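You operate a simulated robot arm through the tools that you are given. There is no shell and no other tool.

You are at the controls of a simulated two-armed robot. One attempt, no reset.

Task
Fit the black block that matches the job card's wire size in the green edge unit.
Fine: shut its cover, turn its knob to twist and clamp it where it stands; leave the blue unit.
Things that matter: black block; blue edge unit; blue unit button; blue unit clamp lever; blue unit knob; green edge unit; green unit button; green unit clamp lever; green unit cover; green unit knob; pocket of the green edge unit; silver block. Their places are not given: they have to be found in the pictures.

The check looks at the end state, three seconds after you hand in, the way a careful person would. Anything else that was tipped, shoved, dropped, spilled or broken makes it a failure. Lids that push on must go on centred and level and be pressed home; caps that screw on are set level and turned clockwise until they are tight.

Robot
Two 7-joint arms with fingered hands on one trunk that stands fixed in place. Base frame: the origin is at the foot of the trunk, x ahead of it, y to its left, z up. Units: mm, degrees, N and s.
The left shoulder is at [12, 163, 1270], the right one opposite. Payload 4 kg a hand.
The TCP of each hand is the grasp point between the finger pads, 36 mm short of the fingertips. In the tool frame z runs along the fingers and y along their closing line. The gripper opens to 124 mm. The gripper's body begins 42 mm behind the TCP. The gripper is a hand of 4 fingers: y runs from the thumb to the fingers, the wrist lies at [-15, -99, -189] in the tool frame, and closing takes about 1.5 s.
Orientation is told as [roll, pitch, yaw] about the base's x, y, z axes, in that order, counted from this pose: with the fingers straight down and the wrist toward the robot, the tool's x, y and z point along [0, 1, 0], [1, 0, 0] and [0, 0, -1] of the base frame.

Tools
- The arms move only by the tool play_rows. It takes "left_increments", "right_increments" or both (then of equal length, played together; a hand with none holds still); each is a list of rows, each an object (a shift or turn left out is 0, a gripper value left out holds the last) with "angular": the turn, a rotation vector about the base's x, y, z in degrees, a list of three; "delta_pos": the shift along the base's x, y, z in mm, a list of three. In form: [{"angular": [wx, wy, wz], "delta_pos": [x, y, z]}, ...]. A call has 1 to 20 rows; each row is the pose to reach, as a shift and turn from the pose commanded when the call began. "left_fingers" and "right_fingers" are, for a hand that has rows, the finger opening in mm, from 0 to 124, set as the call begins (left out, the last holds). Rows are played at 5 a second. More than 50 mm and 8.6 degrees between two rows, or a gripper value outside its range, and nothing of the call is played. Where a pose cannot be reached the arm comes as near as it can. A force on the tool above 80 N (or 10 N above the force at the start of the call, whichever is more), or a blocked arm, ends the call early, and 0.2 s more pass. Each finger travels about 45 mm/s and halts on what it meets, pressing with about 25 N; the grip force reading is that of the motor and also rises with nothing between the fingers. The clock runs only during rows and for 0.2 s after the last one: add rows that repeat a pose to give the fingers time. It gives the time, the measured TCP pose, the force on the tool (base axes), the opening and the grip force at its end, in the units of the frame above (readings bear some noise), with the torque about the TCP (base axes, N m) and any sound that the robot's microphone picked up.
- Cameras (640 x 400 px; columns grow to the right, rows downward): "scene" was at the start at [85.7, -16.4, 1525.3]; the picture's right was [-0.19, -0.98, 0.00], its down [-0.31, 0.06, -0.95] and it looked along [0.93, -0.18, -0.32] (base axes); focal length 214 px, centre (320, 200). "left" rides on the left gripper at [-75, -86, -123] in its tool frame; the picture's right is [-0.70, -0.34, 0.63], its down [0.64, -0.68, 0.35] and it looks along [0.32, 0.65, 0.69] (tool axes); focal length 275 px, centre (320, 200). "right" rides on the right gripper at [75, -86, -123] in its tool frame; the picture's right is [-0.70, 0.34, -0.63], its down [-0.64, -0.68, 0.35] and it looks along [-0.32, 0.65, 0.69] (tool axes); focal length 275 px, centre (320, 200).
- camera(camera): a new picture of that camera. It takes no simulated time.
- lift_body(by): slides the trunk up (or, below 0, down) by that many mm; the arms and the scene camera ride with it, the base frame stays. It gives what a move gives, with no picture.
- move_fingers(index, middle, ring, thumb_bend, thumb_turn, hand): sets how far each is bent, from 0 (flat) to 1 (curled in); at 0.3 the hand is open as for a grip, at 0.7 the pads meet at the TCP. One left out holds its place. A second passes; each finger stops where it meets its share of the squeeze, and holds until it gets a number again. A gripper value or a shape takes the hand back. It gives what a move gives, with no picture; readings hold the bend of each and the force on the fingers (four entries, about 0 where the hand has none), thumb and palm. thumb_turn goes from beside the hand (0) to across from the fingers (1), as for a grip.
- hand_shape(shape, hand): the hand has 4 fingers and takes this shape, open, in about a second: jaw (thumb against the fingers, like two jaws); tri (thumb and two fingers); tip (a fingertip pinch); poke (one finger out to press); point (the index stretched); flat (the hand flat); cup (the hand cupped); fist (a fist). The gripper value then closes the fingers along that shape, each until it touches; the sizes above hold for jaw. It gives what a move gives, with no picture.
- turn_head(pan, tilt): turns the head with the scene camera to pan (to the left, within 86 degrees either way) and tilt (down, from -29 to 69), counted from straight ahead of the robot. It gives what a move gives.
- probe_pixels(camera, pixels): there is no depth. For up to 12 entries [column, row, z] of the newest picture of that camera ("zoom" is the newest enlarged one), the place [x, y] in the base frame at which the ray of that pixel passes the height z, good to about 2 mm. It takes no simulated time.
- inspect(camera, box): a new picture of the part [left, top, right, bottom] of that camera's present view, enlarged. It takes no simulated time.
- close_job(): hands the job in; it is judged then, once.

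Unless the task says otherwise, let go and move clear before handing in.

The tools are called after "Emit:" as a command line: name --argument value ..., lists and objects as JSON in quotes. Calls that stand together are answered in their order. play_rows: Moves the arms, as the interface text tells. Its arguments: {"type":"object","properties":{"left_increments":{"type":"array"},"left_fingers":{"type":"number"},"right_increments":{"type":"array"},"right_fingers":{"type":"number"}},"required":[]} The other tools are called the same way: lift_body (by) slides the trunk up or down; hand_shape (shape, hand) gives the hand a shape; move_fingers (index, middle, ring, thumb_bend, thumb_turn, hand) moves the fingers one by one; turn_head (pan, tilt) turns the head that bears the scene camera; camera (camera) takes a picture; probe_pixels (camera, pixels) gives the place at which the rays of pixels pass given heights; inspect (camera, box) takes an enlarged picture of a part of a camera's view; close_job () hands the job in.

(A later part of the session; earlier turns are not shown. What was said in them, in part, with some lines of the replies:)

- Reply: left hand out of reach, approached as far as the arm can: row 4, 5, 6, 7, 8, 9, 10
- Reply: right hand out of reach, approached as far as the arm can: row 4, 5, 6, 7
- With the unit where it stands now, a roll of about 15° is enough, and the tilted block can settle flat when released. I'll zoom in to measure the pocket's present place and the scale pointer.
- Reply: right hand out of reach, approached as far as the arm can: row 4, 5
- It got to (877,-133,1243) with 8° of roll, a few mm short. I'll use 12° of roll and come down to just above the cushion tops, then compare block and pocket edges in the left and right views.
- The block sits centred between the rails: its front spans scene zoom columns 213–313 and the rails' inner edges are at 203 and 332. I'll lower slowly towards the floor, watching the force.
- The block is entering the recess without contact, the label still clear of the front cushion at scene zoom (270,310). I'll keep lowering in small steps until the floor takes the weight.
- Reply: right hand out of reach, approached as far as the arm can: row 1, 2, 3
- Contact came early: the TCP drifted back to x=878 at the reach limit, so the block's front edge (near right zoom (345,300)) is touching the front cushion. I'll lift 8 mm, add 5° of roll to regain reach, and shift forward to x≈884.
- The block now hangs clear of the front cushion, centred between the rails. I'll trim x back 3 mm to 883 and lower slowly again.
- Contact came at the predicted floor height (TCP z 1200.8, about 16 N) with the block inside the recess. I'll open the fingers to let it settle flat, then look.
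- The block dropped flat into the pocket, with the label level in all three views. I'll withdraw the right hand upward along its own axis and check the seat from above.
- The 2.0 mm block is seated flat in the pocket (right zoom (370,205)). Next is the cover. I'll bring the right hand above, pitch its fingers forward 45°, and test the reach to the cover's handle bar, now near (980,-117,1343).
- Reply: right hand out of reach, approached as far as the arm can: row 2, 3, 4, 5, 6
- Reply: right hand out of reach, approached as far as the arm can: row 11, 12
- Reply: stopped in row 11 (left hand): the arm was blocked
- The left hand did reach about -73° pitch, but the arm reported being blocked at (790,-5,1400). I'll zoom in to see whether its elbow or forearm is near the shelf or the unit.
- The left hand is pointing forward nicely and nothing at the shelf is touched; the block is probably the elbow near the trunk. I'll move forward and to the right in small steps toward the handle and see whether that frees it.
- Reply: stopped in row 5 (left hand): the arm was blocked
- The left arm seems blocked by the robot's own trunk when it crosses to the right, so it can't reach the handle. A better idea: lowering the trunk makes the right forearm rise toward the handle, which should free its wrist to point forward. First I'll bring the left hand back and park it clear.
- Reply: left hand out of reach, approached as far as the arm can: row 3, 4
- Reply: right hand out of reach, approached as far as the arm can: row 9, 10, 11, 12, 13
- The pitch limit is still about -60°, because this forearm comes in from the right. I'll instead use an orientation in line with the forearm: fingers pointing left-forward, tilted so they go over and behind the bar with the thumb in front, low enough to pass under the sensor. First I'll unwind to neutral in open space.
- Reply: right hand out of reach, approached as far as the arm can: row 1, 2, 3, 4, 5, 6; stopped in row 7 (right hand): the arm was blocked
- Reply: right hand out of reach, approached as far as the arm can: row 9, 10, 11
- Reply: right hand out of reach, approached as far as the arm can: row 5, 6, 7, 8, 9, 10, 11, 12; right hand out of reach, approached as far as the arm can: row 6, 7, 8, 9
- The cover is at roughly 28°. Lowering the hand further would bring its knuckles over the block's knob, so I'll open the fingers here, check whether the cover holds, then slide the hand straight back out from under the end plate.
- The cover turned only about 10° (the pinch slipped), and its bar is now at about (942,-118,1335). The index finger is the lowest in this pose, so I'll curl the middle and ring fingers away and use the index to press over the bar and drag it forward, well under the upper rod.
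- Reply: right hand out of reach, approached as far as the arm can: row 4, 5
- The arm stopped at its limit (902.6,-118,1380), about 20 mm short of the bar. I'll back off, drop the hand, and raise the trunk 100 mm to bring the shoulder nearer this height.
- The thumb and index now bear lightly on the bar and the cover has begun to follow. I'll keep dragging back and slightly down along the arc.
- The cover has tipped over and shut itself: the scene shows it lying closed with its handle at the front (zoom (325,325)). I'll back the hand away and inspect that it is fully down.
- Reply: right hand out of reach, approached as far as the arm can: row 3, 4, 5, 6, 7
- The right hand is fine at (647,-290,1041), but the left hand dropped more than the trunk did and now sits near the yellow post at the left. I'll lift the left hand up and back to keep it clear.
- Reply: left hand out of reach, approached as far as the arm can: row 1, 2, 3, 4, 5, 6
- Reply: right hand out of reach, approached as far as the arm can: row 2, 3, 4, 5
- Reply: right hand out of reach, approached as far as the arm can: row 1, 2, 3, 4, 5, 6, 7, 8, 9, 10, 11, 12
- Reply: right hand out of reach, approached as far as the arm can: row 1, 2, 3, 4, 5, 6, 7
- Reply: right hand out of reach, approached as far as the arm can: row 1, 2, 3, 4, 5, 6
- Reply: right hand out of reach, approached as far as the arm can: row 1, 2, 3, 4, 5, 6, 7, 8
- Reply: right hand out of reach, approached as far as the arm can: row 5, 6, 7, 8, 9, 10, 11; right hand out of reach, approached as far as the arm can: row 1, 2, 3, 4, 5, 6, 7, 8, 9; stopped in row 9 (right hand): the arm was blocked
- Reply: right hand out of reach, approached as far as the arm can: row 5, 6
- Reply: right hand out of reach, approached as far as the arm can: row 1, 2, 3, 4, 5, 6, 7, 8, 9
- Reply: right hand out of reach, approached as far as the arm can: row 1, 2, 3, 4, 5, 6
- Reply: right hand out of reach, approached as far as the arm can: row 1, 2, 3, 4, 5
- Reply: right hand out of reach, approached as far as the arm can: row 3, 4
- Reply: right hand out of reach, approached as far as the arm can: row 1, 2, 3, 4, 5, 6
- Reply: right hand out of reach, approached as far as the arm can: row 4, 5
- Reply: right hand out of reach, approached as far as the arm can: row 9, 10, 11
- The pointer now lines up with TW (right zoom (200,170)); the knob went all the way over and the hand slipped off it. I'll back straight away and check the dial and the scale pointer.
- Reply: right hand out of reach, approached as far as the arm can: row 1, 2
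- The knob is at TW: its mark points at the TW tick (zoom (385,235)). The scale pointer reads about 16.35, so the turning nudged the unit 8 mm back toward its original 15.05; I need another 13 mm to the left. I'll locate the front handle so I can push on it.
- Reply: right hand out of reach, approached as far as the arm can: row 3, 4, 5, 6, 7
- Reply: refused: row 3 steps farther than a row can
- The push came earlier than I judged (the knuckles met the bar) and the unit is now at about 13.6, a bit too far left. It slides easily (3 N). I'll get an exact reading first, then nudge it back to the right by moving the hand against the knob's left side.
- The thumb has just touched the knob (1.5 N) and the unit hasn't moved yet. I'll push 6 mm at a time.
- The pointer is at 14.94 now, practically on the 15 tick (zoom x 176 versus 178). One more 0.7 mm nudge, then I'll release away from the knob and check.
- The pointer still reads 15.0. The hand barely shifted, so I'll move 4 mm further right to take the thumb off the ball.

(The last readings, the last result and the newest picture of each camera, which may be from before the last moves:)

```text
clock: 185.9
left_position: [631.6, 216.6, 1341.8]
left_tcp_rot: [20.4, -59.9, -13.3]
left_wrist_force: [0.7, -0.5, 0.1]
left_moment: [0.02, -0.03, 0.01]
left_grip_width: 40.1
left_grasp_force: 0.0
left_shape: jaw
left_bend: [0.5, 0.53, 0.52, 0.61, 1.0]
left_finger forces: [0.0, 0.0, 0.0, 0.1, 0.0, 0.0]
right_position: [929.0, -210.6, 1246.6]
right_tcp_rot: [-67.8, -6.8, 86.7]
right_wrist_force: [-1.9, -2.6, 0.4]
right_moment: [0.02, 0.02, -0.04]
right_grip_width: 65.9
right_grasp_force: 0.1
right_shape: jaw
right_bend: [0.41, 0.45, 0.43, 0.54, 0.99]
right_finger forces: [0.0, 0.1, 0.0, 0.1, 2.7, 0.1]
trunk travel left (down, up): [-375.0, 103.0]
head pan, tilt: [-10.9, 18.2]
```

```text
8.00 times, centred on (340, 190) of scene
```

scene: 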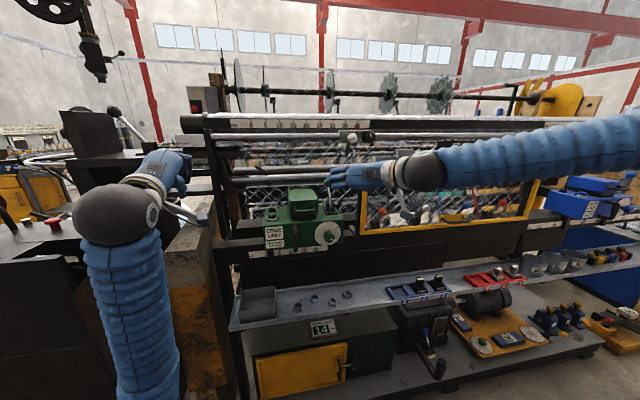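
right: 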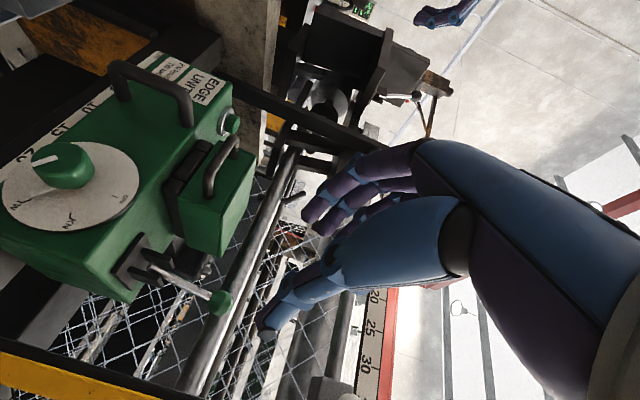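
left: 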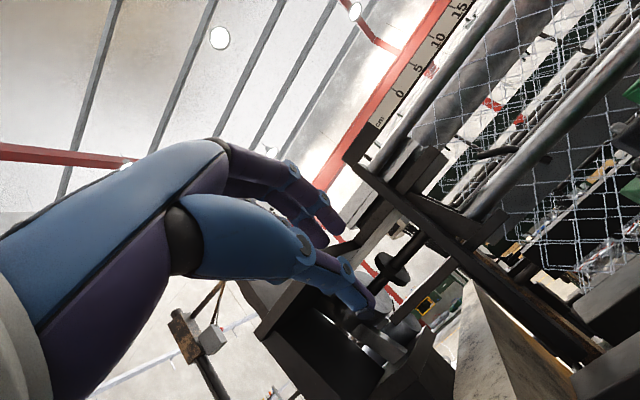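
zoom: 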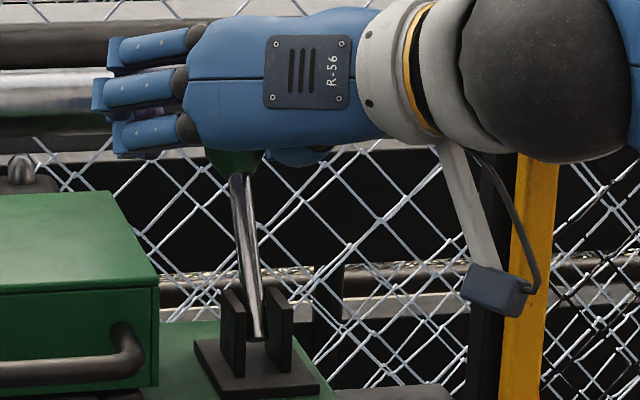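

The hand isn't following to the right, and the left hand is drifting, so the right arm may be pressing on something. I'll look at the whole right arm before doing anything else.

Emit:
camera --camera "scene"

Emit:
inspect --camera "scene" --box '[380, 100, 580, 230]'

Emit:
camera --camera "left"

```text
taken
```

scene: 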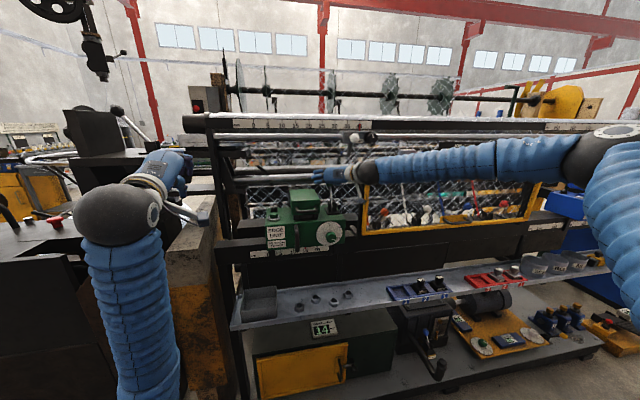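

```text
3.08 times, centred on (480, 165) of scene
```

zoom: 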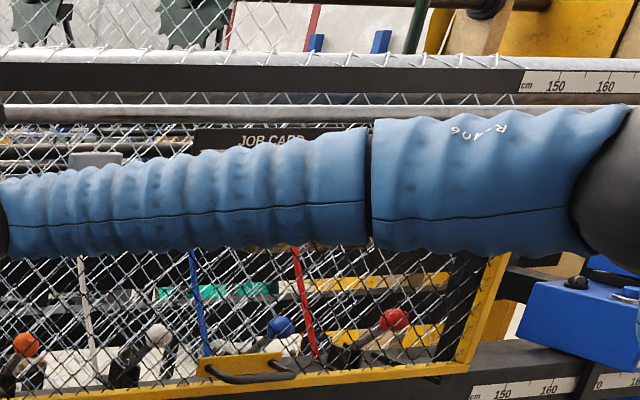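

```text
taken
```

left: 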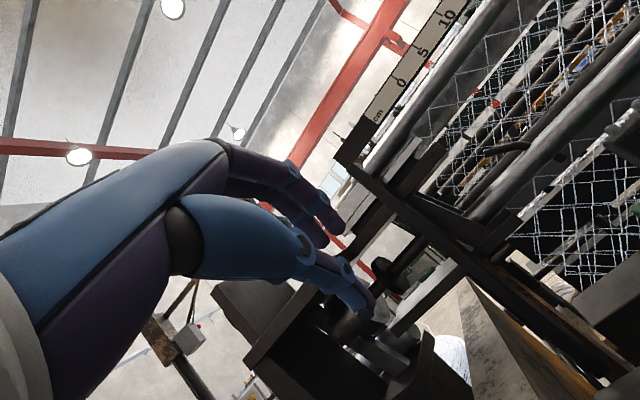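

Nothing obvious is touched, but the trunk seems to have yawed slightly. I'll ease the right hand back by 8 mm to the left and see whether the left hand's reading returns.

Emit:
play_rows --right_increments '[{"delta_pos": [0, 3, 0]}, {"delta_pos": [0, 6, 0]}, {"delta_pos": [0, 8, 0]}, {"delta_pos": [0, 8, 0]}]'

Emit:
inspect --camera "scene" --box '[290, 215, 350, 265]'

```text
clock: 186.9
left_position: [630.4, 211.6, 1341.4]
left_tcp_rot: [20.8, -59.9, -13.8]
left_wrist_force: [0.3, -0.3, 0.2]
left_moment: [-0.01, 0.02, -0.04]
left_grip_width: 40.2
left_grasp_force: 0.1
left_shape: jaw
left_bend: [0.5, 0.53, 0.52, 0.61, 1.0]
left_finger forces: [0.0, 0.0, 0.1, 0.0, 0.1, 0.0]
right_position: [930.0, -210.8, 1247.4]
right_tcp_rot: [-67.8, -7.2, 86.3]
right_wrist_force: [-3.4, -2.0, 0.4]
right_moment: [-0.01, 0.0, -0.03]
right_grip_width: 65.8
right_grasp_force: 0.0
right_shape: jaw
right_bend: [0.41, 0.45, 0.43, 0.55, 0.99]
right_finger forces: [0.1, 0.1, 0.1, 0.0, 2.7, 0.1]
trunk travel left (down, up): [-375.0, 103.0]
head pan, tilt: [-10.9, 18.2]
```

```text
8.00 times, centred on (320, 240) of scene
```

zoom: 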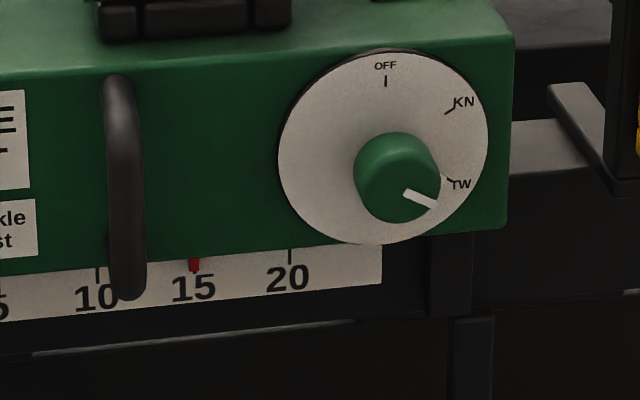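

The hand stays put while the trunk gives, so the forearm must be resting against something. I'll turn the head to look along the right arm.

Emit:
turn_head --pan -35 --tilt 15

Emit:
camera --camera "scene"

Emit:
inspect --camera "scene" --box '[180, 100, 420, 260]'

```text
clock: 187.8
left_position: [630.0, 210.6, 1342.6]
left_tcp_rot: [20.9, -59.9, -13.8]
left_wrist_force: [0.6, 0.2, -0.2]
left_moment: [0.0, 0.02, 0.0]
left_grip_width: 40.3
left_grasp_force: 0.0
left_shape: jaw
left_bend: [0.5, 0.53, 0.52, 0.61, 1.0]
left_finger forces: [0.0, 0.0, 0.0, 0.0, 0.0, 0.1]
right_position: [929.8, -211.2, 1247.3]
right_tcp_rot: [-67.9, -7.3, 86.2]
right_wrist_force: [-2.4, -3.3, -1.2]
right_moment: [0.02, 0.05, -0.04]
right_grip_width: 65.6
right_grasp_force: 0.1
right_shape: jaw
right_bend: [0.41, 0.45, 0.43, 0.55, 0.99]
right_finger forces: [0.1, 0.0, 0.0, 0.0, 3.1, 0.0]
trunk travel left (down, up): [-375.0, 103.0]
head pan, tilt: [-35.0, 15.0]
```

```text
taken
```

scene: 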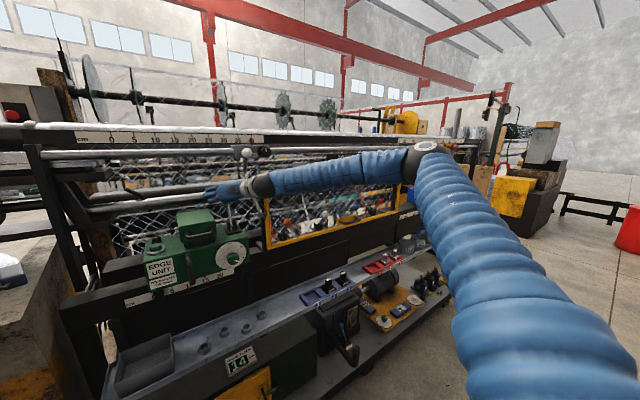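

```text
2.50 times, centred on (300, 180) of scene
```

zoom: 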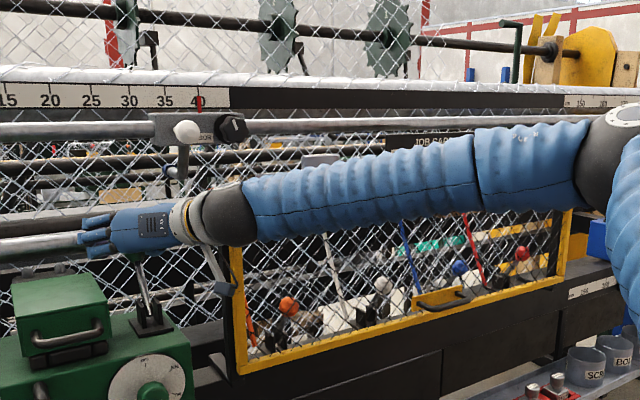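

Seen from here, the wrist is brushing the yellow window frame's top left corner. I'll retreat along the finger line, open the jaw wider, and come in again with the hand yawed 12° so the wrist stays clear of the frame.

Emit:
play_rows --right_increments '[{"delta_pos": [-15, 0, 6]}, {"delta_pos": [-35, 0, 14]}, {"delta_pos": [-60, 3, 24]}, {"delta_pos": [-60, 8, 26], "angular": [0, 0, -6]}, {"delta_pos": [-58, 15, 26], "angular": [0, 0, -12]}, {"delta_pos": [-58, 15, 26], "angular": [0, 0, -12]}]' --right_fingers 90

Emit:
turn_head --pan -10.9 --tilt 18.2

Emit:
inspect --camera "right" --box '[140, 140, 360, 380]'

Emit:
inspect --camera "scene" --box '[280, 150, 400, 270]'

```text
clock: 189.2
left_position: [632.4, 208.6, 1342.0]
left_tcp_rot: [21.1, -59.7, -13.7]
left_wrist_force: [-0.3, -0.9, -0.1]
left_moment: [-0.04, 0.0, 0.02]
left_grip_width: 40.3
left_grasp_force: 0.0
left_shape: jaw
left_bend: [0.5, 0.53, 0.52, 0.61, 1.0]
left_finger forces: [0.0, 0.0, 0.0, 0.0, 0.1, 0.0]
right_position: [874.4, -198.7, 1270.3]
right_tcp_rot: [-67.7, -7.3, 74.2]
right_wrist_force: [0.7, -0.2, 0.1]
right_moment: [0.0, -0.03, -0.03]
right_grip_width: 90.0
right_grasp_force: 0.1
right_shape: jaw
right_bend: [0.34, 0.37, 0.36, 0.39, 0.99]
right_finger forces: [0.1, 0.0, 0.1, 0.0, 0.0, 0.0]
trunk travel left (down, up): [-375.0, 103.0]
head pan, tilt: [-35.0, 15.0]
```

```text
clock: 190.1
left_position: [632.0, 208.8, 1342.6]
left_tcp_rot: [21.1, -59.6, -13.8]
left_wrist_force: [0.2, -0.6, 1.0]
left_moment: [-0.02, 0.02, -0.05]
left_grip_width: 40.1
left_grasp_force: 0.1
left_shape: jaw
left_bend: [0.5, 0.53, 0.52, 0.61, 1.0]
left_finger forces: [0.1, 0.1, 0.0, 0.0, 0.1, 0.0]
right_position: [874.1, -197.1, 1271.1]
right_tcp_rot: [-67.7, -7.3, 74.4]
right_wrist_force: [-0.6, 0.0, 0.3]
right_moment: [-0.02, -0.01, 0.0]
right_grip_width: 89.8
right_grasp_force: 0.1
right_shape: jaw
right_bend: [0.34, 0.37, 0.36, 0.39, 0.99]
right_finger forces: [0.1, 0.1, 0.0, 0.1, 0.1, 0.0]
trunk travel left (down, up): [-375.0, 103.0]
head pan, tilt: [-10.9, 18.2]
```

```text
1.67 times, centred on (250, 260) of right
```

zoom: 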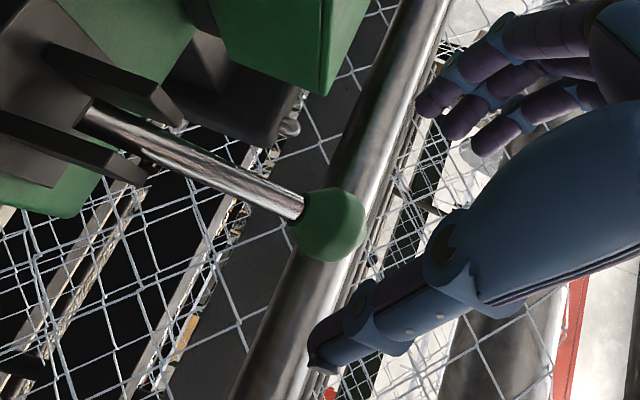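

```text
3.33 times, centred on (340, 210) of scene
```

zoom: 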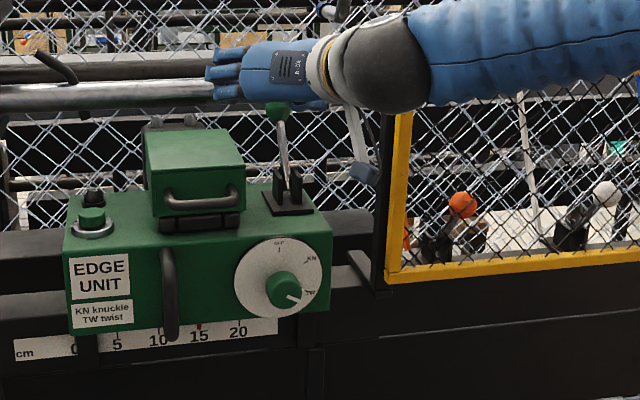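

The ball is again on the jaw's centre line (right zoom (327,222)), this time with the jaw wide open. I'll advance in small steps and watch for contact and for any trunk drift.

Emit:
play_rows --right_increments '[{"delta_pos": [15, -3, -8]}, {"delta_pos": [30, -6, -15]}, {"delta_pos": [44, -9.5, -22]}, {"delta_pos": [57, -12.3, -28]}, {"delta_pos": [57, -12.3, -28]}]'

Emit:
inspect --camera "right" --box '[160, 140, 360, 360]'

Emit:
inspect --camera "scene" --box '[280, 150, 400, 270]'

```text
clock: 191.3
left_position: [631.4, 209.6, 1342.7]
left_tcp_rot: [21.0, -59.8, -13.7]
left_wrist_force: [0.2, 0.0, 0.9]
left_moment: [0.01, -0.03, -0.04]
left_grip_width: 40.2
left_grasp_force: 0.1
left_shape: jaw
left_bend: [0.5, 0.53, 0.52, 0.61, 1.0]
left_finger forces: [0.1, 0.0, 0.0, 0.0, 0.0, 0.1]
right_position: [930.9, -210.4, 1245.1]
right_tcp_rot: [-67.7, -7.3, 74.4]
right_wrist_force: [0.1, -0.5, 0.1]
right_moment: [0.01, -0.01, -0.02]
right_grip_width: 90.0
right_grasp_force: 0.1
right_shape: jaw
right_bend: [0.34, 0.37, 0.36, 0.39, 0.99]
right_finger forces: [0.1, 0.0, 0.0, 0.1, 0.1, 0.1]
trunk travel left (down, up): [-375.0, 103.0]
head pan, tilt: [-10.9, 18.2]
```

```text
1.82 times, centred on (260, 250) of right
```

zoom: 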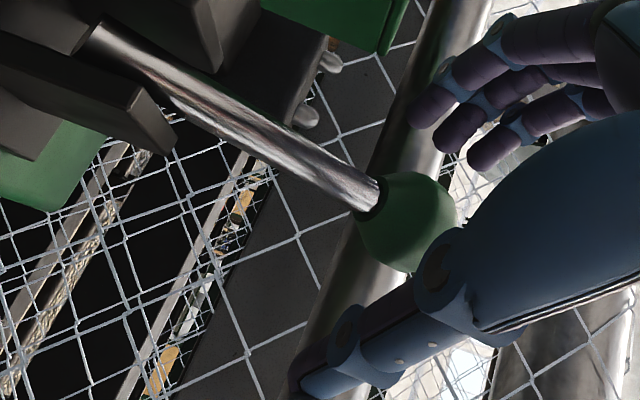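

```text
3.33 times, centred on (340, 210) of scene
```

zoom: 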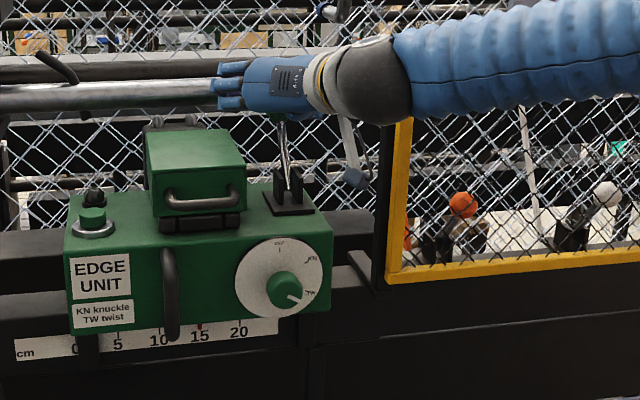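

The ball is centred at the pads with no contact and the trunk steady. I'll close on the ball and check forces and the scale pointer.

Emit:
play_rows --right_increments '[{"delta_pos": [0, 0, 0]}, {"delta_pos": [0, 0, 0]}, {"delta_pos": [0, 0, 0]}, {"delta_pos": [0, 0, 0]}, {"delta_pos": [0, 0, 0]}, {"delta_pos": [0, 0, 0]}, {"delta_pos": [0, 0, 0]}, {"delta_pos": [0, 0, 0]}]' --right_fingers 10

Emit:
inspect --camera "right" --box '[160, 140, 360, 360]'

Emit:
inspect --camera "scene" --box '[290, 215, 350, 265]'

```text
clock: 193.1
left_position: [632.7, 208.4, 1341.9]
left_tcp_rot: [21.0, -59.7, -13.8]
left_wrist_force: [-0.2, -0.2, -0.7]
left_moment: [0.01, 0.0, 0.01]
left_grip_width: 40.2
left_grasp_force: 0.0
left_shape: jaw
left_bend: [0.5, 0.53, 0.52, 0.61, 1.0]
left_finger forces: [0.0, 0.0, 0.0, 0.0, 0.0, 0.1]
right_position: [931.5, -210.6, 1242.4]
right_tcp_rot: [-67.8, -7.3, 74.4]
right_wrist_force: [-1.0, -5.1, -4.0]
right_moment: [0.03, 0.0, 0.06]
right_grip_width: 24.1
right_grasp_force: 24.9
right_shape: jaw
right_bend: [0.61, 0.69, 0.7, 0.61, 1.0]
right_finger forces: [13.4, 7.7, 0.0, 0.1, 29.4, 0.1]
trunk travel left (down, up): [-375.0, 103.0]
head pan, tilt: [-10.9, 18.2]
```

```text
1.82 times, centred on (260, 250) of right
```

zoom: 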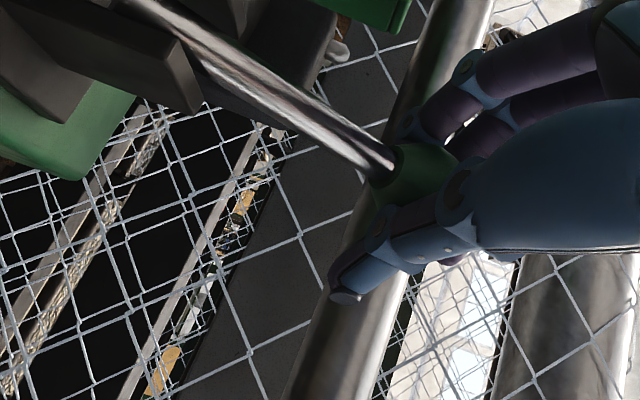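

```text
8.00 times, centred on (320, 240) of scene
```

zoom: 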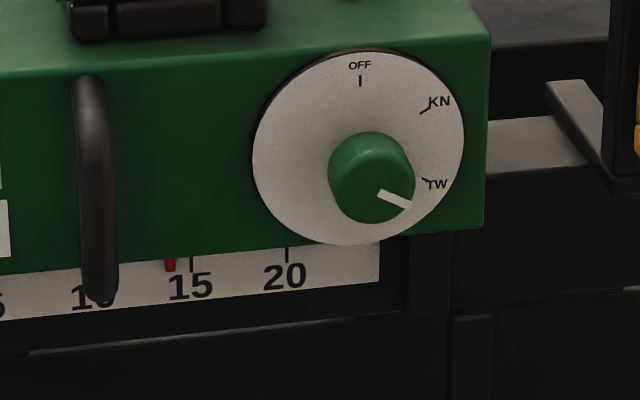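

The ball is held (thumb 29 N, index 13 N), but closing pushed the unit to 13.84. While holding the ball I'll carry the unit back 11.5 mm to the right and check the pointer.

Emit:
play_rows --right_increments '[{"delta_pos": [0, -3, 0]}, {"delta_pos": [0, -6, 0]}, {"delta_pos": [0, -9, 0]}, {"delta_pos": [0, -11.5, 0]}, {"delta_pos": [0, -11.5, 0]}]'

Emit:
inspect --camera "scene" --box '[290, 215, 350, 265]'

```text
clock: 194.3
left_position: [634.0, 208.7, 1342.5]
left_tcp_rot: [21.0, -59.7, -13.7]
left_wrist_force: [-0.1, 0.4, 0.4]
left_moment: [0.01, 0.0, 0.02]
left_grip_width: 40.3
left_grasp_force: 0.1
left_shape: jaw
left_bend: [0.5, 0.53, 0.52, 0.61, 1.0]
left_finger forces: [0.0, 0.0, 0.0, 0.0, 0.1, 0.1]
right_position: [931.1, -222.0, 1242.5]
right_tcp_rot: [-67.7, -7.3, 74.3]
right_wrist_force: [-0.9, 1.1, -6.4]
right_moment: [0.06, 0.03, 0.09]
right_grip_width: 20.5
right_grasp_force: 25.2
right_shape: jaw
right_bend: [0.59, 0.69, 0.7, 0.62, 1.0]
right_finger forces: [15.9, 8.8, 0.0, 0.0, 27.8, 0.1]
trunk travel left (down, up): [-375.0, 103.0]
head pan, tilt: [-10.9, 18.2]
```

```text
8.00 times, centred on (320, 240) of scene
```

zoom: 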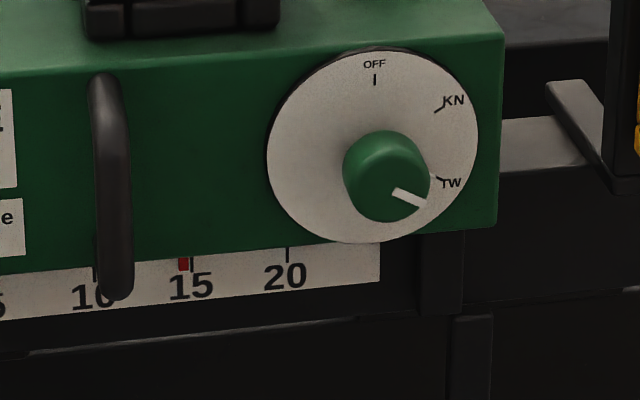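

The pointer is at 14.53 now. Another 5 mm to the right.

Emit:
play_rows --right_increments '[{"delta_pos": [0, -2, 0]}, {"delta_pos": [0, -4, 0]}, {"delta_pos": [0, -5, 0]}, {"delta_pos": [0, -5, 0]}]'

Emit:
inspect --camera "scene" --box '[290, 215, 350, 265]'

```text
clock: 195.3
left_position: [633.0, 210.4, 1342.3]
left_tcp_rot: [20.9, -59.7, -13.7]
left_wrist_force: [0.1, -0.2, -0.3]
left_moment: [0.03, -0.01, 0.02]
left_grip_width: 40.0
left_grasp_force: 0.0
left_shape: jaw
left_bend: [0.5, 0.53, 0.52, 0.61, 1.0]
left_finger forces: [0.1, 0.0, 0.0, 0.1, 0.1, 0.0]
right_position: [931.9, -226.0, 1242.4]
right_tcp_rot: [-67.7, -7.3, 74.4]
right_wrist_force: [-2.9, 5.0, -6.3]
right_moment: [0.06, 0.09, 0.15]
right_grip_width: 20.1
right_grasp_force: 24.8
right_shape: jaw
right_bend: [0.59, 0.69, 0.7, 0.63, 0.99]
right_finger forces: [16.7, 8.0, 0.0, 0.0, 25.9, 0.1]
trunk travel left (down, up): [-375.0, 103.0]
head pan, tilt: [-10.9, 18.2]
```

```text
8.00 times, centred on (320, 240) of scene
```

zoom: 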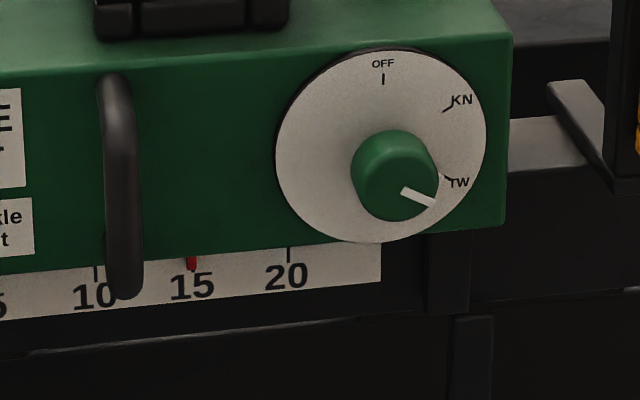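

The pointer is back at 15.0. Now I'll swing the lever toward the robot along its arc, first to upright, keeping y constant, and check.

Emit:
play_rows --right_increments '[{"delta_pos": [-8, 0, 5]}, {"delta_pos": [-16.5, 0, 9.8]}, {"delta_pos": [-25, 0, 13.4]}, {"delta_pos": [-34, 0, 16.3]}, {"delta_pos": [-44, 0, 18.4]}, {"delta_pos": [-53, 0, 19.6]}, {"delta_pos": [-63, 0, 20]}, {"delta_pos": [-63, 0, 20]}]'

Emit:
inspect --camera "scene" --box '[280, 160, 380, 270]'

Emit:
inspect --camera "right" --box '[140, 120, 360, 360]'

```text
clock: 197.1
left_position: [633.5, 209.0, 1341.9]
left_tcp_rot: [21.0, -59.7, -13.8]
left_wrist_force: [0.8, 0.2, 0.3]
left_moment: [0.03, 0.01, 0.0]
left_grip_width: 40.3
left_grasp_force: 0.0
left_shape: jaw
left_bend: [0.5, 0.53, 0.52, 0.61, 1.0]
left_finger forces: [0.1, 0.0, 0.0, 0.0, 0.1, 0.0]
right_position: [868.3, -226.4, 1262.6]
right_tcp_rot: [-67.6, -7.2, 74.3]
right_wrist_force: [1.4, -1.8, -5.0]
right_moment: [0.1, -0.26, -0.04]
right_grip_width: 20.5
right_grasp_force: 24.5
right_shape: jaw
right_bend: [0.59, 0.71, 0.7, 0.63, 0.97]
right_finger forces: [16.9, 7.7, 0.0, 0.0, 26.5, 0.1]
trunk travel left (down, up): [-375.0, 103.0]
head pan, tilt: [-10.9, 18.2]
```

```text
3.64 times, centred on (330, 215) of scene
```

zoom: 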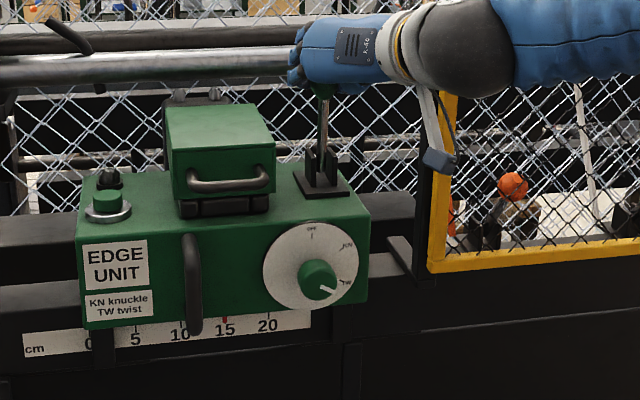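

```text
1.67 times, centred on (250, 240) of right
```

zoom: 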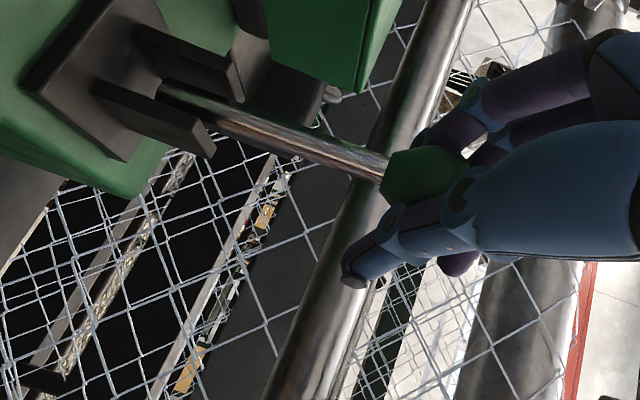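

The lever is upright and the pointer still on 15. I'll continue over to the robot side, watching for the end stop.

Emit:
play_rows --right_increments '[{"delta_pos": [-9.5, 0, -0.4]}, {"delta_pos": [-19, 0, -1.7]}, {"delta_pos": [-28, 0, -3.7]}, {"delta_pos": [-37, 0, -6.6]}, {"delta_pos": [-46, 0, -10.2]}, {"delta_pos": [-54.5, 0, -14.6]}, {"delta_pos": [-54.5, 0, -14.6]}]'

Emit:
inspect --camera "scene" --box '[280, 160, 380, 270]'

Emit:
inspect --camera "right" --box '[140, 120, 360, 360]'

```text
clock: 198.7
left_position: [635.4, 209.4, 1340.9]
left_tcp_rot: [21.1, -59.7, -13.9]
left_wrist_force: [0.2, -0.1, -0.6]
left_moment: [-0.04, -0.02, 0.03]
left_grip_width: 40.2
left_grasp_force: 0.1
left_shape: jaw
left_bend: [0.5, 0.53, 0.52, 0.61, 1.0]
left_finger forces: [0.0, 0.1, 0.1, 0.0, 0.0, 0.0]
right_position: [818.7, -227.5, 1249.6]
right_tcp_rot: [-67.8, -7.3, 74.2]
right_wrist_force: [40.8, -9.3, 9.4]
right_moment: [0.32, -0.73, -0.59]
right_grip_width: 17.3
right_grasp_force: 24.4
right_shape: jaw
right_bend: [0.59, 0.71, 0.7, 0.63, 1.0]
right_finger forces: [30.9, 7.2, 0.0, 0.0, 18.7, 0.0]
trunk travel left (down, up): [-375.0, 103.0]
head pan, tilt: [-10.9, 18.2]
```

```text
3.64 times, centred on (330, 215) of scene
```

zoom: 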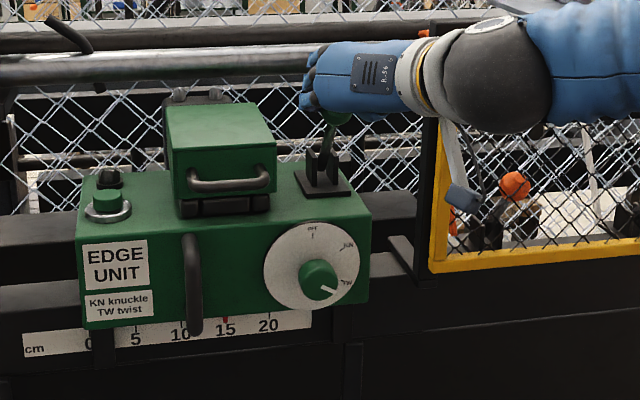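

```text
1.67 times, centred on (250, 240) of right
```

zoom: 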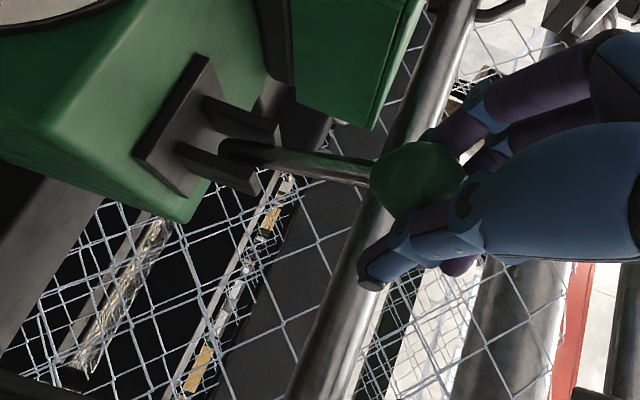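

The resistance rose to 41 N at about 27° forward, close to the blue lever's lean. I'll press a few millimetres more to make sure it's home against its stop.

Emit:
play_rows --right_increments '[{"delta_pos": [-3, 0, -2]}, {"delta_pos": [-6, 0, -4]}, {"delta_pos": [-6, 0, -4]}, {"delta_pos": [-6, 0, -4]}]'

Emit:
inspect --camera "scene" --box '[290, 170, 370, 270]'

Emit:
inspect --camera "right" --box '[140, 120, 360, 360]'

```text
clock: 199.7
left_position: [636.9, 209.8, 1339.9]
left_tcp_rot: [21.0, -59.5, -13.7]
left_wrist_force: [1.1, 0.3, 0.7]
left_moment: [0.01, 0.02, -0.01]
left_grip_width: 39.9
left_grasp_force: 0.0
left_shape: jaw
left_bend: [0.5, 0.53, 0.52, 0.61, 1.0]
left_finger forces: [0.1, 0.0, 0.0, 0.0, 0.0, 0.0]
right_position: [814.9, -228.6, 1245.1]
right_tcp_rot: [-67.7, -7.3, 74.1]
right_wrist_force: [65.5, -8.0, 34.4]
right_moment: [0.69, -1.28, -1.15]
right_grip_width: 15.8
right_grasp_force: 24.9
right_shape: jaw
right_bend: [0.58, 0.7, 0.7, 0.64, 1.0]
right_finger forces: [39.4, 20.4, 0.0, 0.1, 15.6, 0.1]
trunk travel left (down, up): [-375.0, 103.0]
head pan, tilt: [-10.9, 18.2]
```

```text
4.00 times, centred on (330, 220) of scene
```

zoom: 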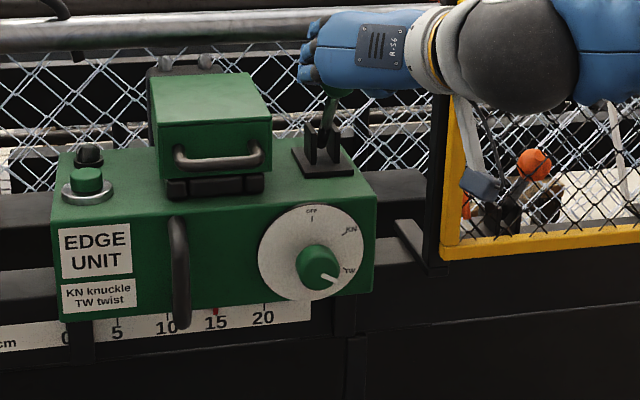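

```text
1.67 times, centred on (250, 240) of right
```

zoom: 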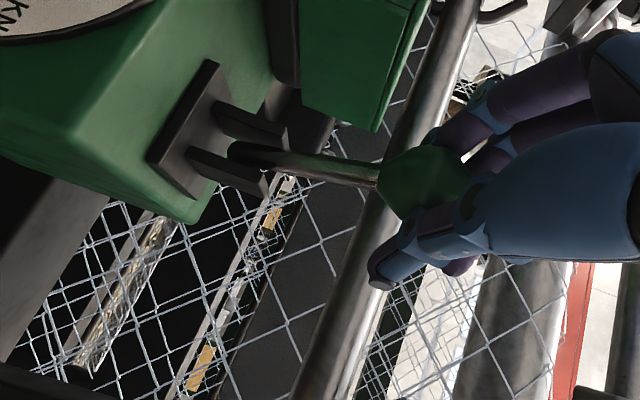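

The force jumped to over 65 N with almost no further travel, so the lever is at its stop. I'll ease off, open the jaw, and back away to see how it rests.

Emit:
play_rows --right_increments '[{"delta_pos": [4, 0, 3]}, {"delta_pos": [7, 0, 5]}, {"delta_pos": [7, 0, 5]}]'

Emit:
play_rows --right_increments '[{"delta_pos": [0, 0, 0]}, {"delta_pos": [0, 0, 0]}, {"delta_pos": [0, 0, 0]}, {"delta_pos": [0, 0, 0]}, {"delta_pos": [0, 0, 0]}, {"delta_pos": [0, 0, 0]}]' --right_fingers 90

Emit:
play_rows --right_increments '[{"delta_pos": [-20, 4, 8]}, {"delta_pos": [-50, 11, 20]}, {"delta_pos": [-90, 15, 36]}, {"delta_pos": [-130, 15, 50]}, {"delta_pos": [-170, 10, 60]}, {"delta_pos": [-170, 10, 60]}]'

Emit:
inspect --camera "scene" --box '[280, 150, 380, 270]'

Emit:
inspect --camera "scene" --box '[290, 215, 350, 265]'

Emit:
camera --camera "right"

```text
clock: 200.5
left_position: [634.4, 208.3, 1341.0]
left_tcp_rot: [21.1, -59.6, -13.8]
left_wrist_force: [0.2, 0.2, -0.2]
left_moment: [-0.04, 0.02, 0.03]
left_grip_width: 40.1
left_grasp_force: 0.0
left_shape: jaw
left_bend: [0.5, 0.53, 0.52, 0.61, 1.0]
left_finger forces: [0.0, 0.0, 0.0, 0.1, 0.1, 0.1]
right_position: [817.7, -228.8, 1247.4]
right_tcp_rot: [-67.5, -7.3, 74.3]
right_wrist_force: [31.6, -11.9, 12.2]
right_moment: [0.28, -0.71, -0.61]
right_grip_width: 16.6
right_grasp_force: 25.8
right_shape: jaw
right_bend: [0.58, 0.71, 0.7, 0.63, 1.0]
right_finger forces: [29.6, 6.5, 0.0, 0.0, 23.1, 0.0]
trunk travel left (down, up): [-375.0, 103.0]
head pan, tilt: [-10.9, 18.2]
```

```text
clock: 201.9
left_position: [632.3, 210.4, 1342.7]
left_tcp_rot: [21.0, -59.7, -13.8]
left_wrist_force: [0.2, -0.2, -0.9]
left_moment: [-0.01, 0.01, 0.0]
left_grip_width: 40.4
left_grasp_force: 0.0
left_shape: jaw
left_bend: [0.5, 0.53, 0.52, 0.61, 1.0]
left_finger forces: [0.0, 0.0, 0.1, 0.1, 0.0, 0.0]
right_position: [814.7, -225.6, 1251.4]
right_tcp_rot: [-67.7, -7.4, 74.3]
right_wrist_force: [-0.5, 0.5, 0.8]
right_moment: [0.02, 0.02, -0.06]
right_grip_width: 89.7
right_grasp_force: 0.2
right_shape: jaw
right_bend: [0.34, 0.37, 0.36, 0.39, 0.99]
right_finger forces: [0.0, 0.0, 0.0, 0.0, 0.0, 0.1]
trunk travel left (down, up): [-375.0, 103.0]
head pan, tilt: [-10.9, 18.2]
```

```text
clock: 203.3
left_position: [633.1, 209.6, 1341.1]
left_tcp_rot: [20.9, -59.7, -13.7]
left_wrist_force: [-0.4, 0.5, 0.4]
left_moment: [0.01, -0.02, -0.01]
left_grip_width: 40.3
left_grasp_force: 0.0
left_shape: jaw
left_bend: [0.5, 0.53, 0.52, 0.61, 1.0]
left_finger forces: [0.1, 0.0, 0.0, 0.0, 0.0, 0.0]
right_position: [645.8, -214.3, 1308.5]
right_tcp_rot: [-67.6, -7.3, 74.3]
right_wrist_force: [0.3, 0.0, 0.3]
right_moment: [-0.02, 0.01, -0.01]
right_grip_width: 89.9
right_grasp_force: 0.0
right_shape: jaw
right_bend: [0.34, 0.37, 0.36, 0.39, 0.99]
right_finger forces: [0.0, 0.0, 0.0, 0.1, 0.1, 0.1]
trunk travel left (down, up): [-375.0, 103.0]
head pan, tilt: [-10.9, 18.2]
```

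```text
3.33 times, centred on (330, 210) of scene
```

zoom: 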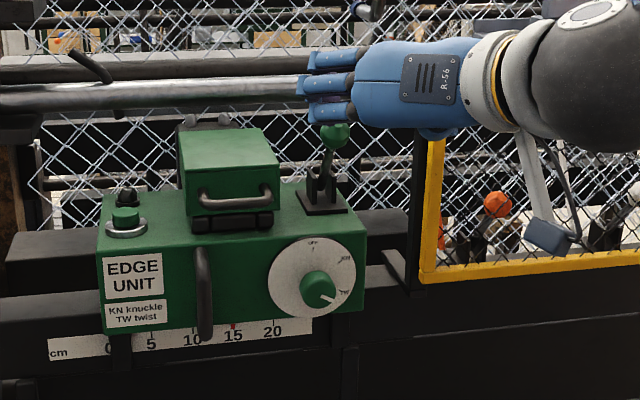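

```text
8.00 times, centred on (320, 240) of scene
```

zoom: 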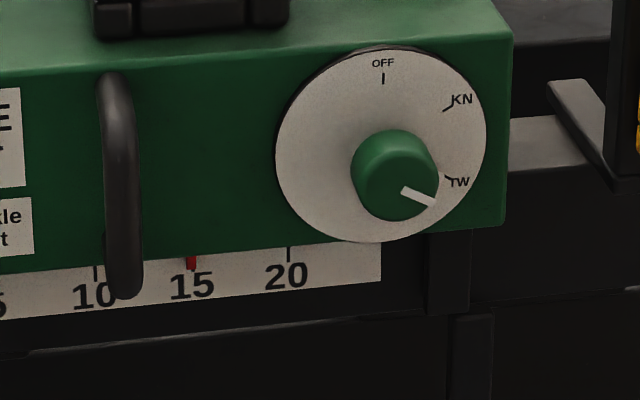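

```text
taken
```

right: 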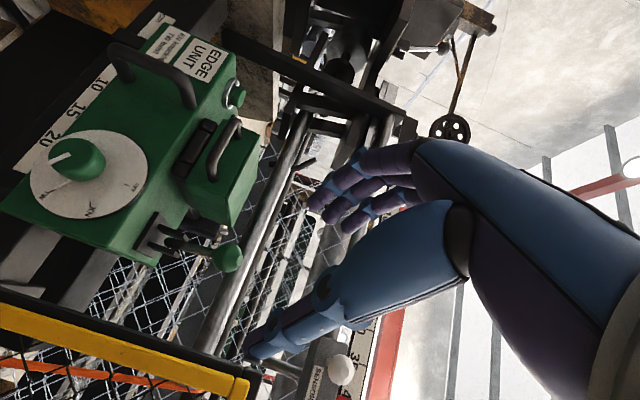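

The lever stays over toward the robot, the pointer reads 15.0 and the knob is on TW. I'll compare the green cover's closure with the blue unit's closed cover.

Emit:
inspect --camera "scene" --box '[290, 175, 350, 230]'

Emit:
inspect --camera "right" --box '[120, 90, 280, 280]'

Emit:
inspect --camera "scene" --box '[570, 180, 640, 230]'

Emit:
camera --camera "scene"

```text
7.27 times, centred on (320, 202) of scene
```

zoom: 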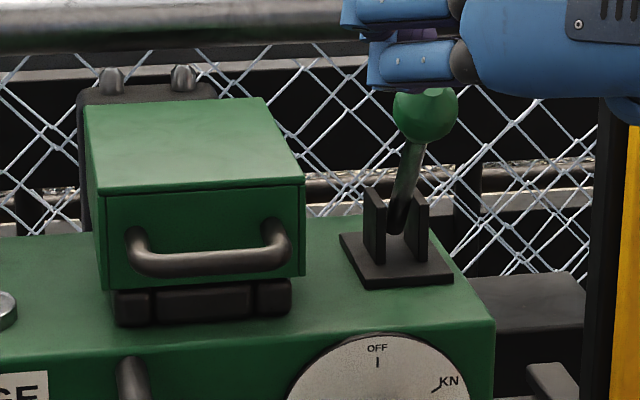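

```text
2.11 times, centred on (200, 185) of right
```

zoom: 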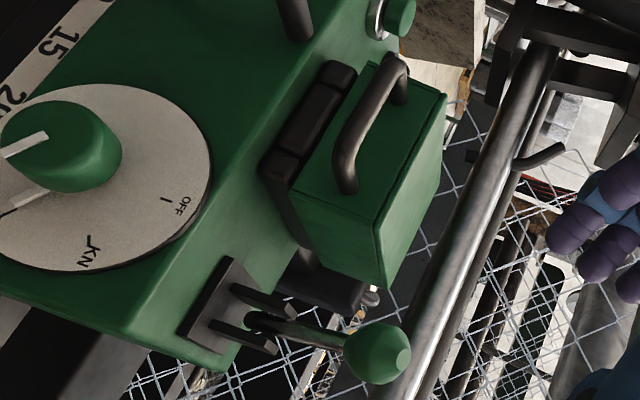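

```text
8.00 times, centred on (605, 205) of scene
```

zoom: 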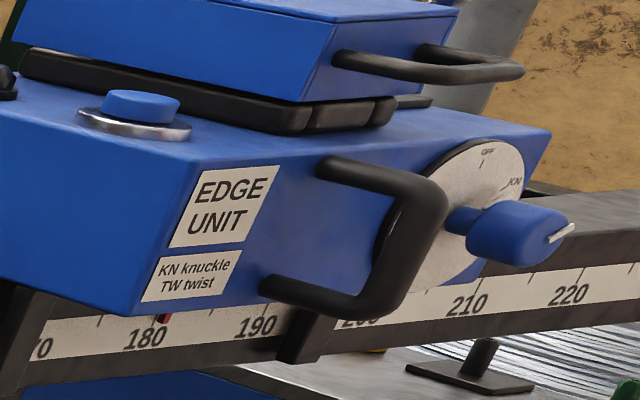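

```text
taken
```

scene: 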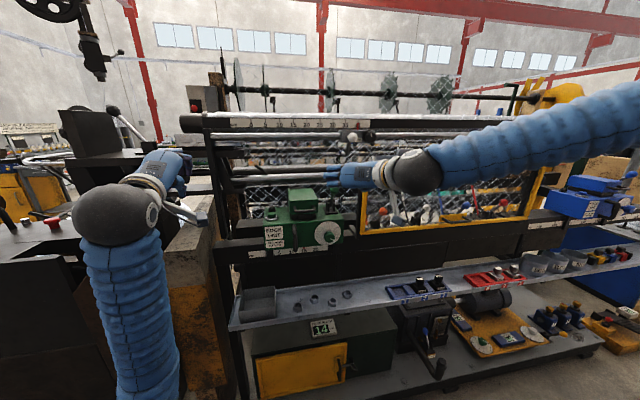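

Both covers sit the same way on their black rails, so the green cover is fully shut. I'll probe the ball's new position to confirm the lever's lean.

Emit:
probe_pixels --camera "scene" --pixels '[[334.7, 190, 1230], [334.7, 190, 1240], [334.7, 190, 1250]]'

Emit:
probe_pixels --camera "right" --pixels '[[227, 256, 1230], [227, 256, 1240], [227, 256, 1250]]'

Emit:
inspect --camera "scene" --box '[590, 160, 640, 200]'

```text
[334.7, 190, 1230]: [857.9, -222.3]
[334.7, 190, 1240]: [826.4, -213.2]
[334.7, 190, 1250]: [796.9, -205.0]
```

```text
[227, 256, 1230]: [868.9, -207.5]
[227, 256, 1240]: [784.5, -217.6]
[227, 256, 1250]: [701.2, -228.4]
```

```text
10.00 times, centred on (615, 180) of scene
```

zoom: 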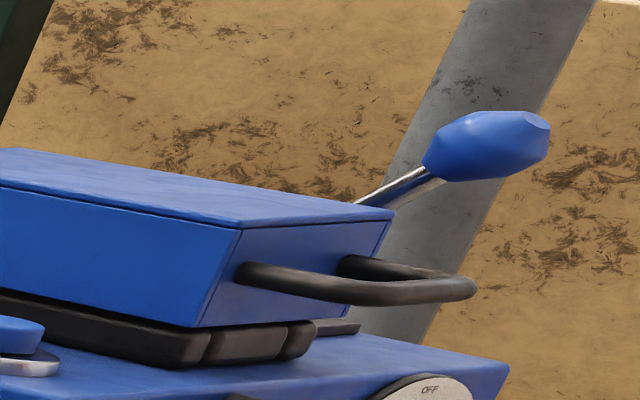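

On the lever's arc both rays put the ball at about (824,-214,1238), some 35° forward, a mirror of where it started, so it is fully over. I'll move the right hand well clear and take a last look at the ledge, sensor, shelf and both units.

Emit:
play_rows --right_increments '[{"delta_pos": [-30, -10, 10]}, {"delta_pos": [-60, -25, 20]}, {"delta_pos": [-90, -45, 30]}, {"delta_pos": [-110, -75, 40]}, {"delta_pos": [-120, -110, 50]}, {"delta_pos": [-120, -110, 50]}]'

Emit:
camera --camera "scene"

Emit:
inspect --camera "scene" --box '[250, 100, 400, 220]'

Emit:
inspect --camera "scene" --box '[230, 200, 380, 310]'

Emit:
inspect --camera "scene" --box '[360, 180, 560, 310]'

```text
clock: 204.7
left_position: [632.8, 209.6, 1342.8]
left_tcp_rot: [20.9, -59.7, -13.7]
left_wrist_force: [0.0, -1.0, -0.1]
left_moment: [0.01, -0.03, -0.01]
left_grip_width: 40.4
left_grasp_force: 0.0
left_shape: jaw
left_bend: [0.5, 0.53, 0.52, 0.61, 1.0]
left_finger forces: [0.0, 0.0, 0.0, 0.0, 0.0, 0.0]
right_position: [526.3, -326.4, 1358.5]
right_tcp_rot: [-67.7, -7.2, 74.4]
right_wrist_force: [0.6, 0.2, -0.5]
right_moment: [0.01, 0.01, -0.02]
right_grip_width: 89.9
right_grasp_force: 0.1
right_shape: jaw
right_bend: [0.34, 0.37, 0.36, 0.39, 0.99]
right_finger forces: [0.0, 0.1, 0.0, 0.0, 0.0, 0.1]
trunk travel left (down, up): [-375.0, 103.0]
head pan, tilt: [-10.9, 18.2]
```

```text
taken
```

scene: 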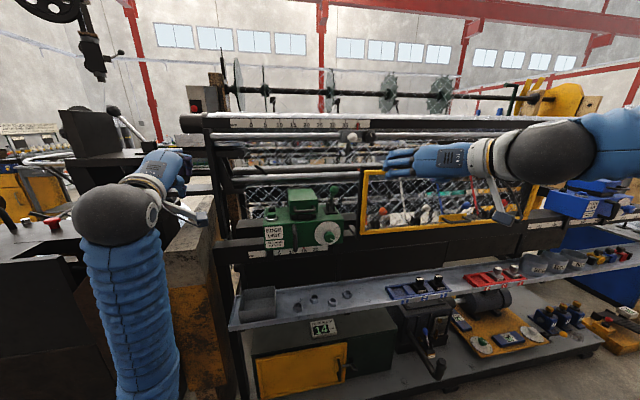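

```text
3.33 times, centred on (325, 160) of scene
```

zoom: 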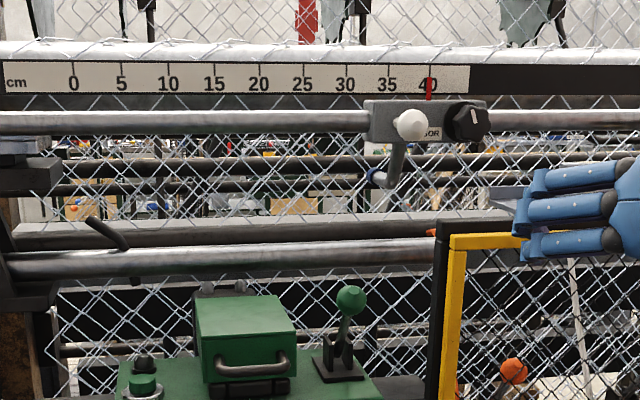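

```text
3.64 times, centred on (305, 255) of scene
```

zoom: 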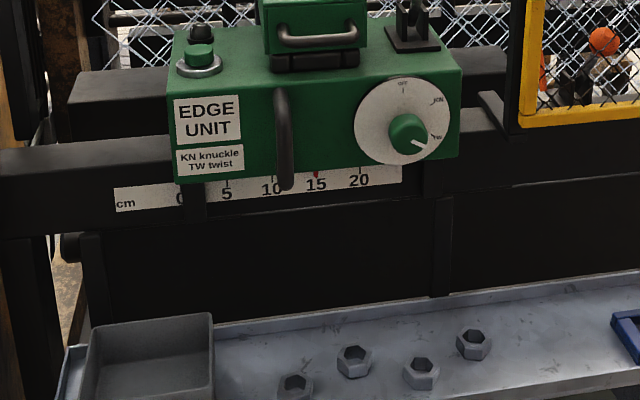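

```text
3.08 times, centred on (460, 245) of scene
```

zoom: 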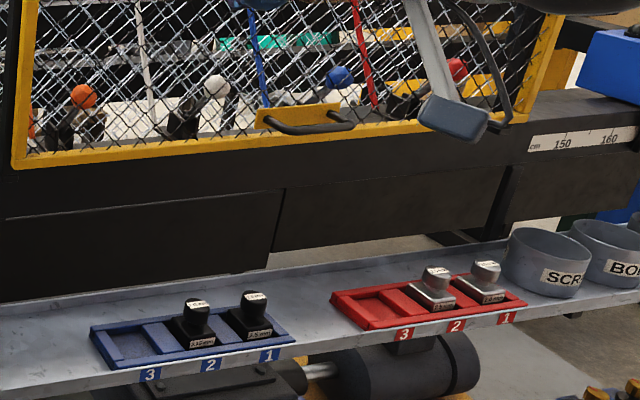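

Everything else looks untouched: sensor at 40, nuts, trays and cups in place. One last close look at the green unit before handing in.

Emit:
inspect --camera "scene" --box '[290, 180, 350, 265]'

Emit:
inspect --camera "scene" --box '[300, 240, 340, 262]'

Emit:
inspect --camera "right" --box '[60, 60, 340, 320]'

```text
4.71 times, centred on (320, 222) of scene
```

zoom: 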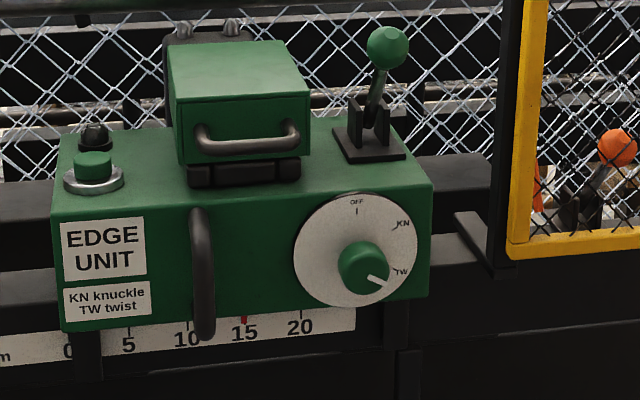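

```text
16.00 times, centred on (320, 251) of scene
```

zoom: 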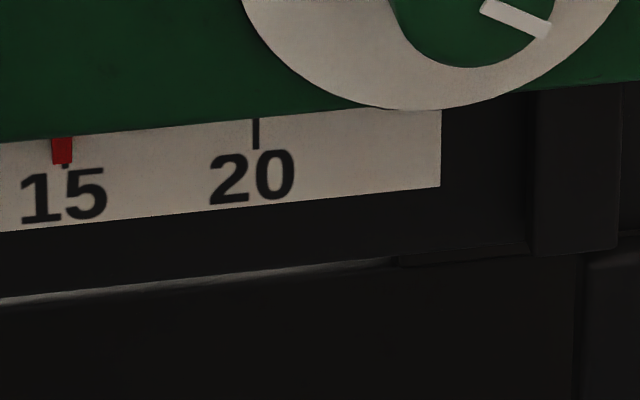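

```text
1.54 times, centred on (200, 190) of right
```

zoom: 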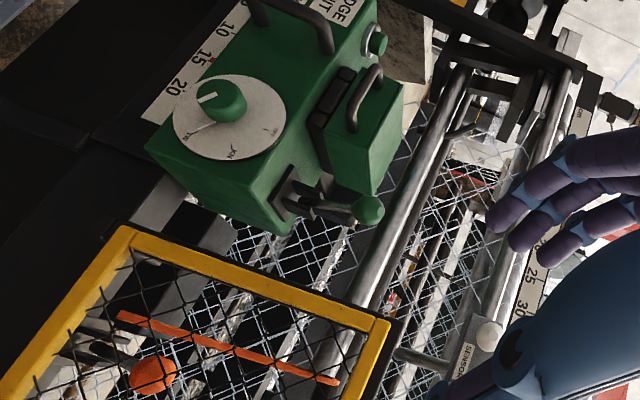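

The close-up shows the pointer on the 15 tick, the cover down, the knob mark on TW and the lever over toward the robot. Both hands are clear, so I'm handing the job in.

Emit:
close_job

```text
The job is handed in.
```

The 2.0 mm black block the job card calls for is seated in the green unit's pocket. The cover is shut, the knob is on TW and the clamp lever is over at its stop. Both hands were empty and clear when I handed the job in, and I left the blue unit alone.

These things did not go cleanly:

- **Green unit moved:** my left hand pressed on the unit's top with about 95 N and slid it roughly 21 mm to the right. Later moves nudged it both ways. I pushed it back before clamping, and the pointer read about 14.9 at the end, against 15.0 at the start.
- **Window frame brushed:** while reaching for the clamp lever, the right wrist or forearm caught on something, most likely the corner of the yellow window frame. I backed off and came in at a different angle. The frame looked unmoved afterwards.
- **Upper roller touched:** a finger of the right hand met the upper silver roller with about 12 N before I backed away. It looked undisturbed.

In the last pictures the trays, nuts, cups and sensor were where they started.
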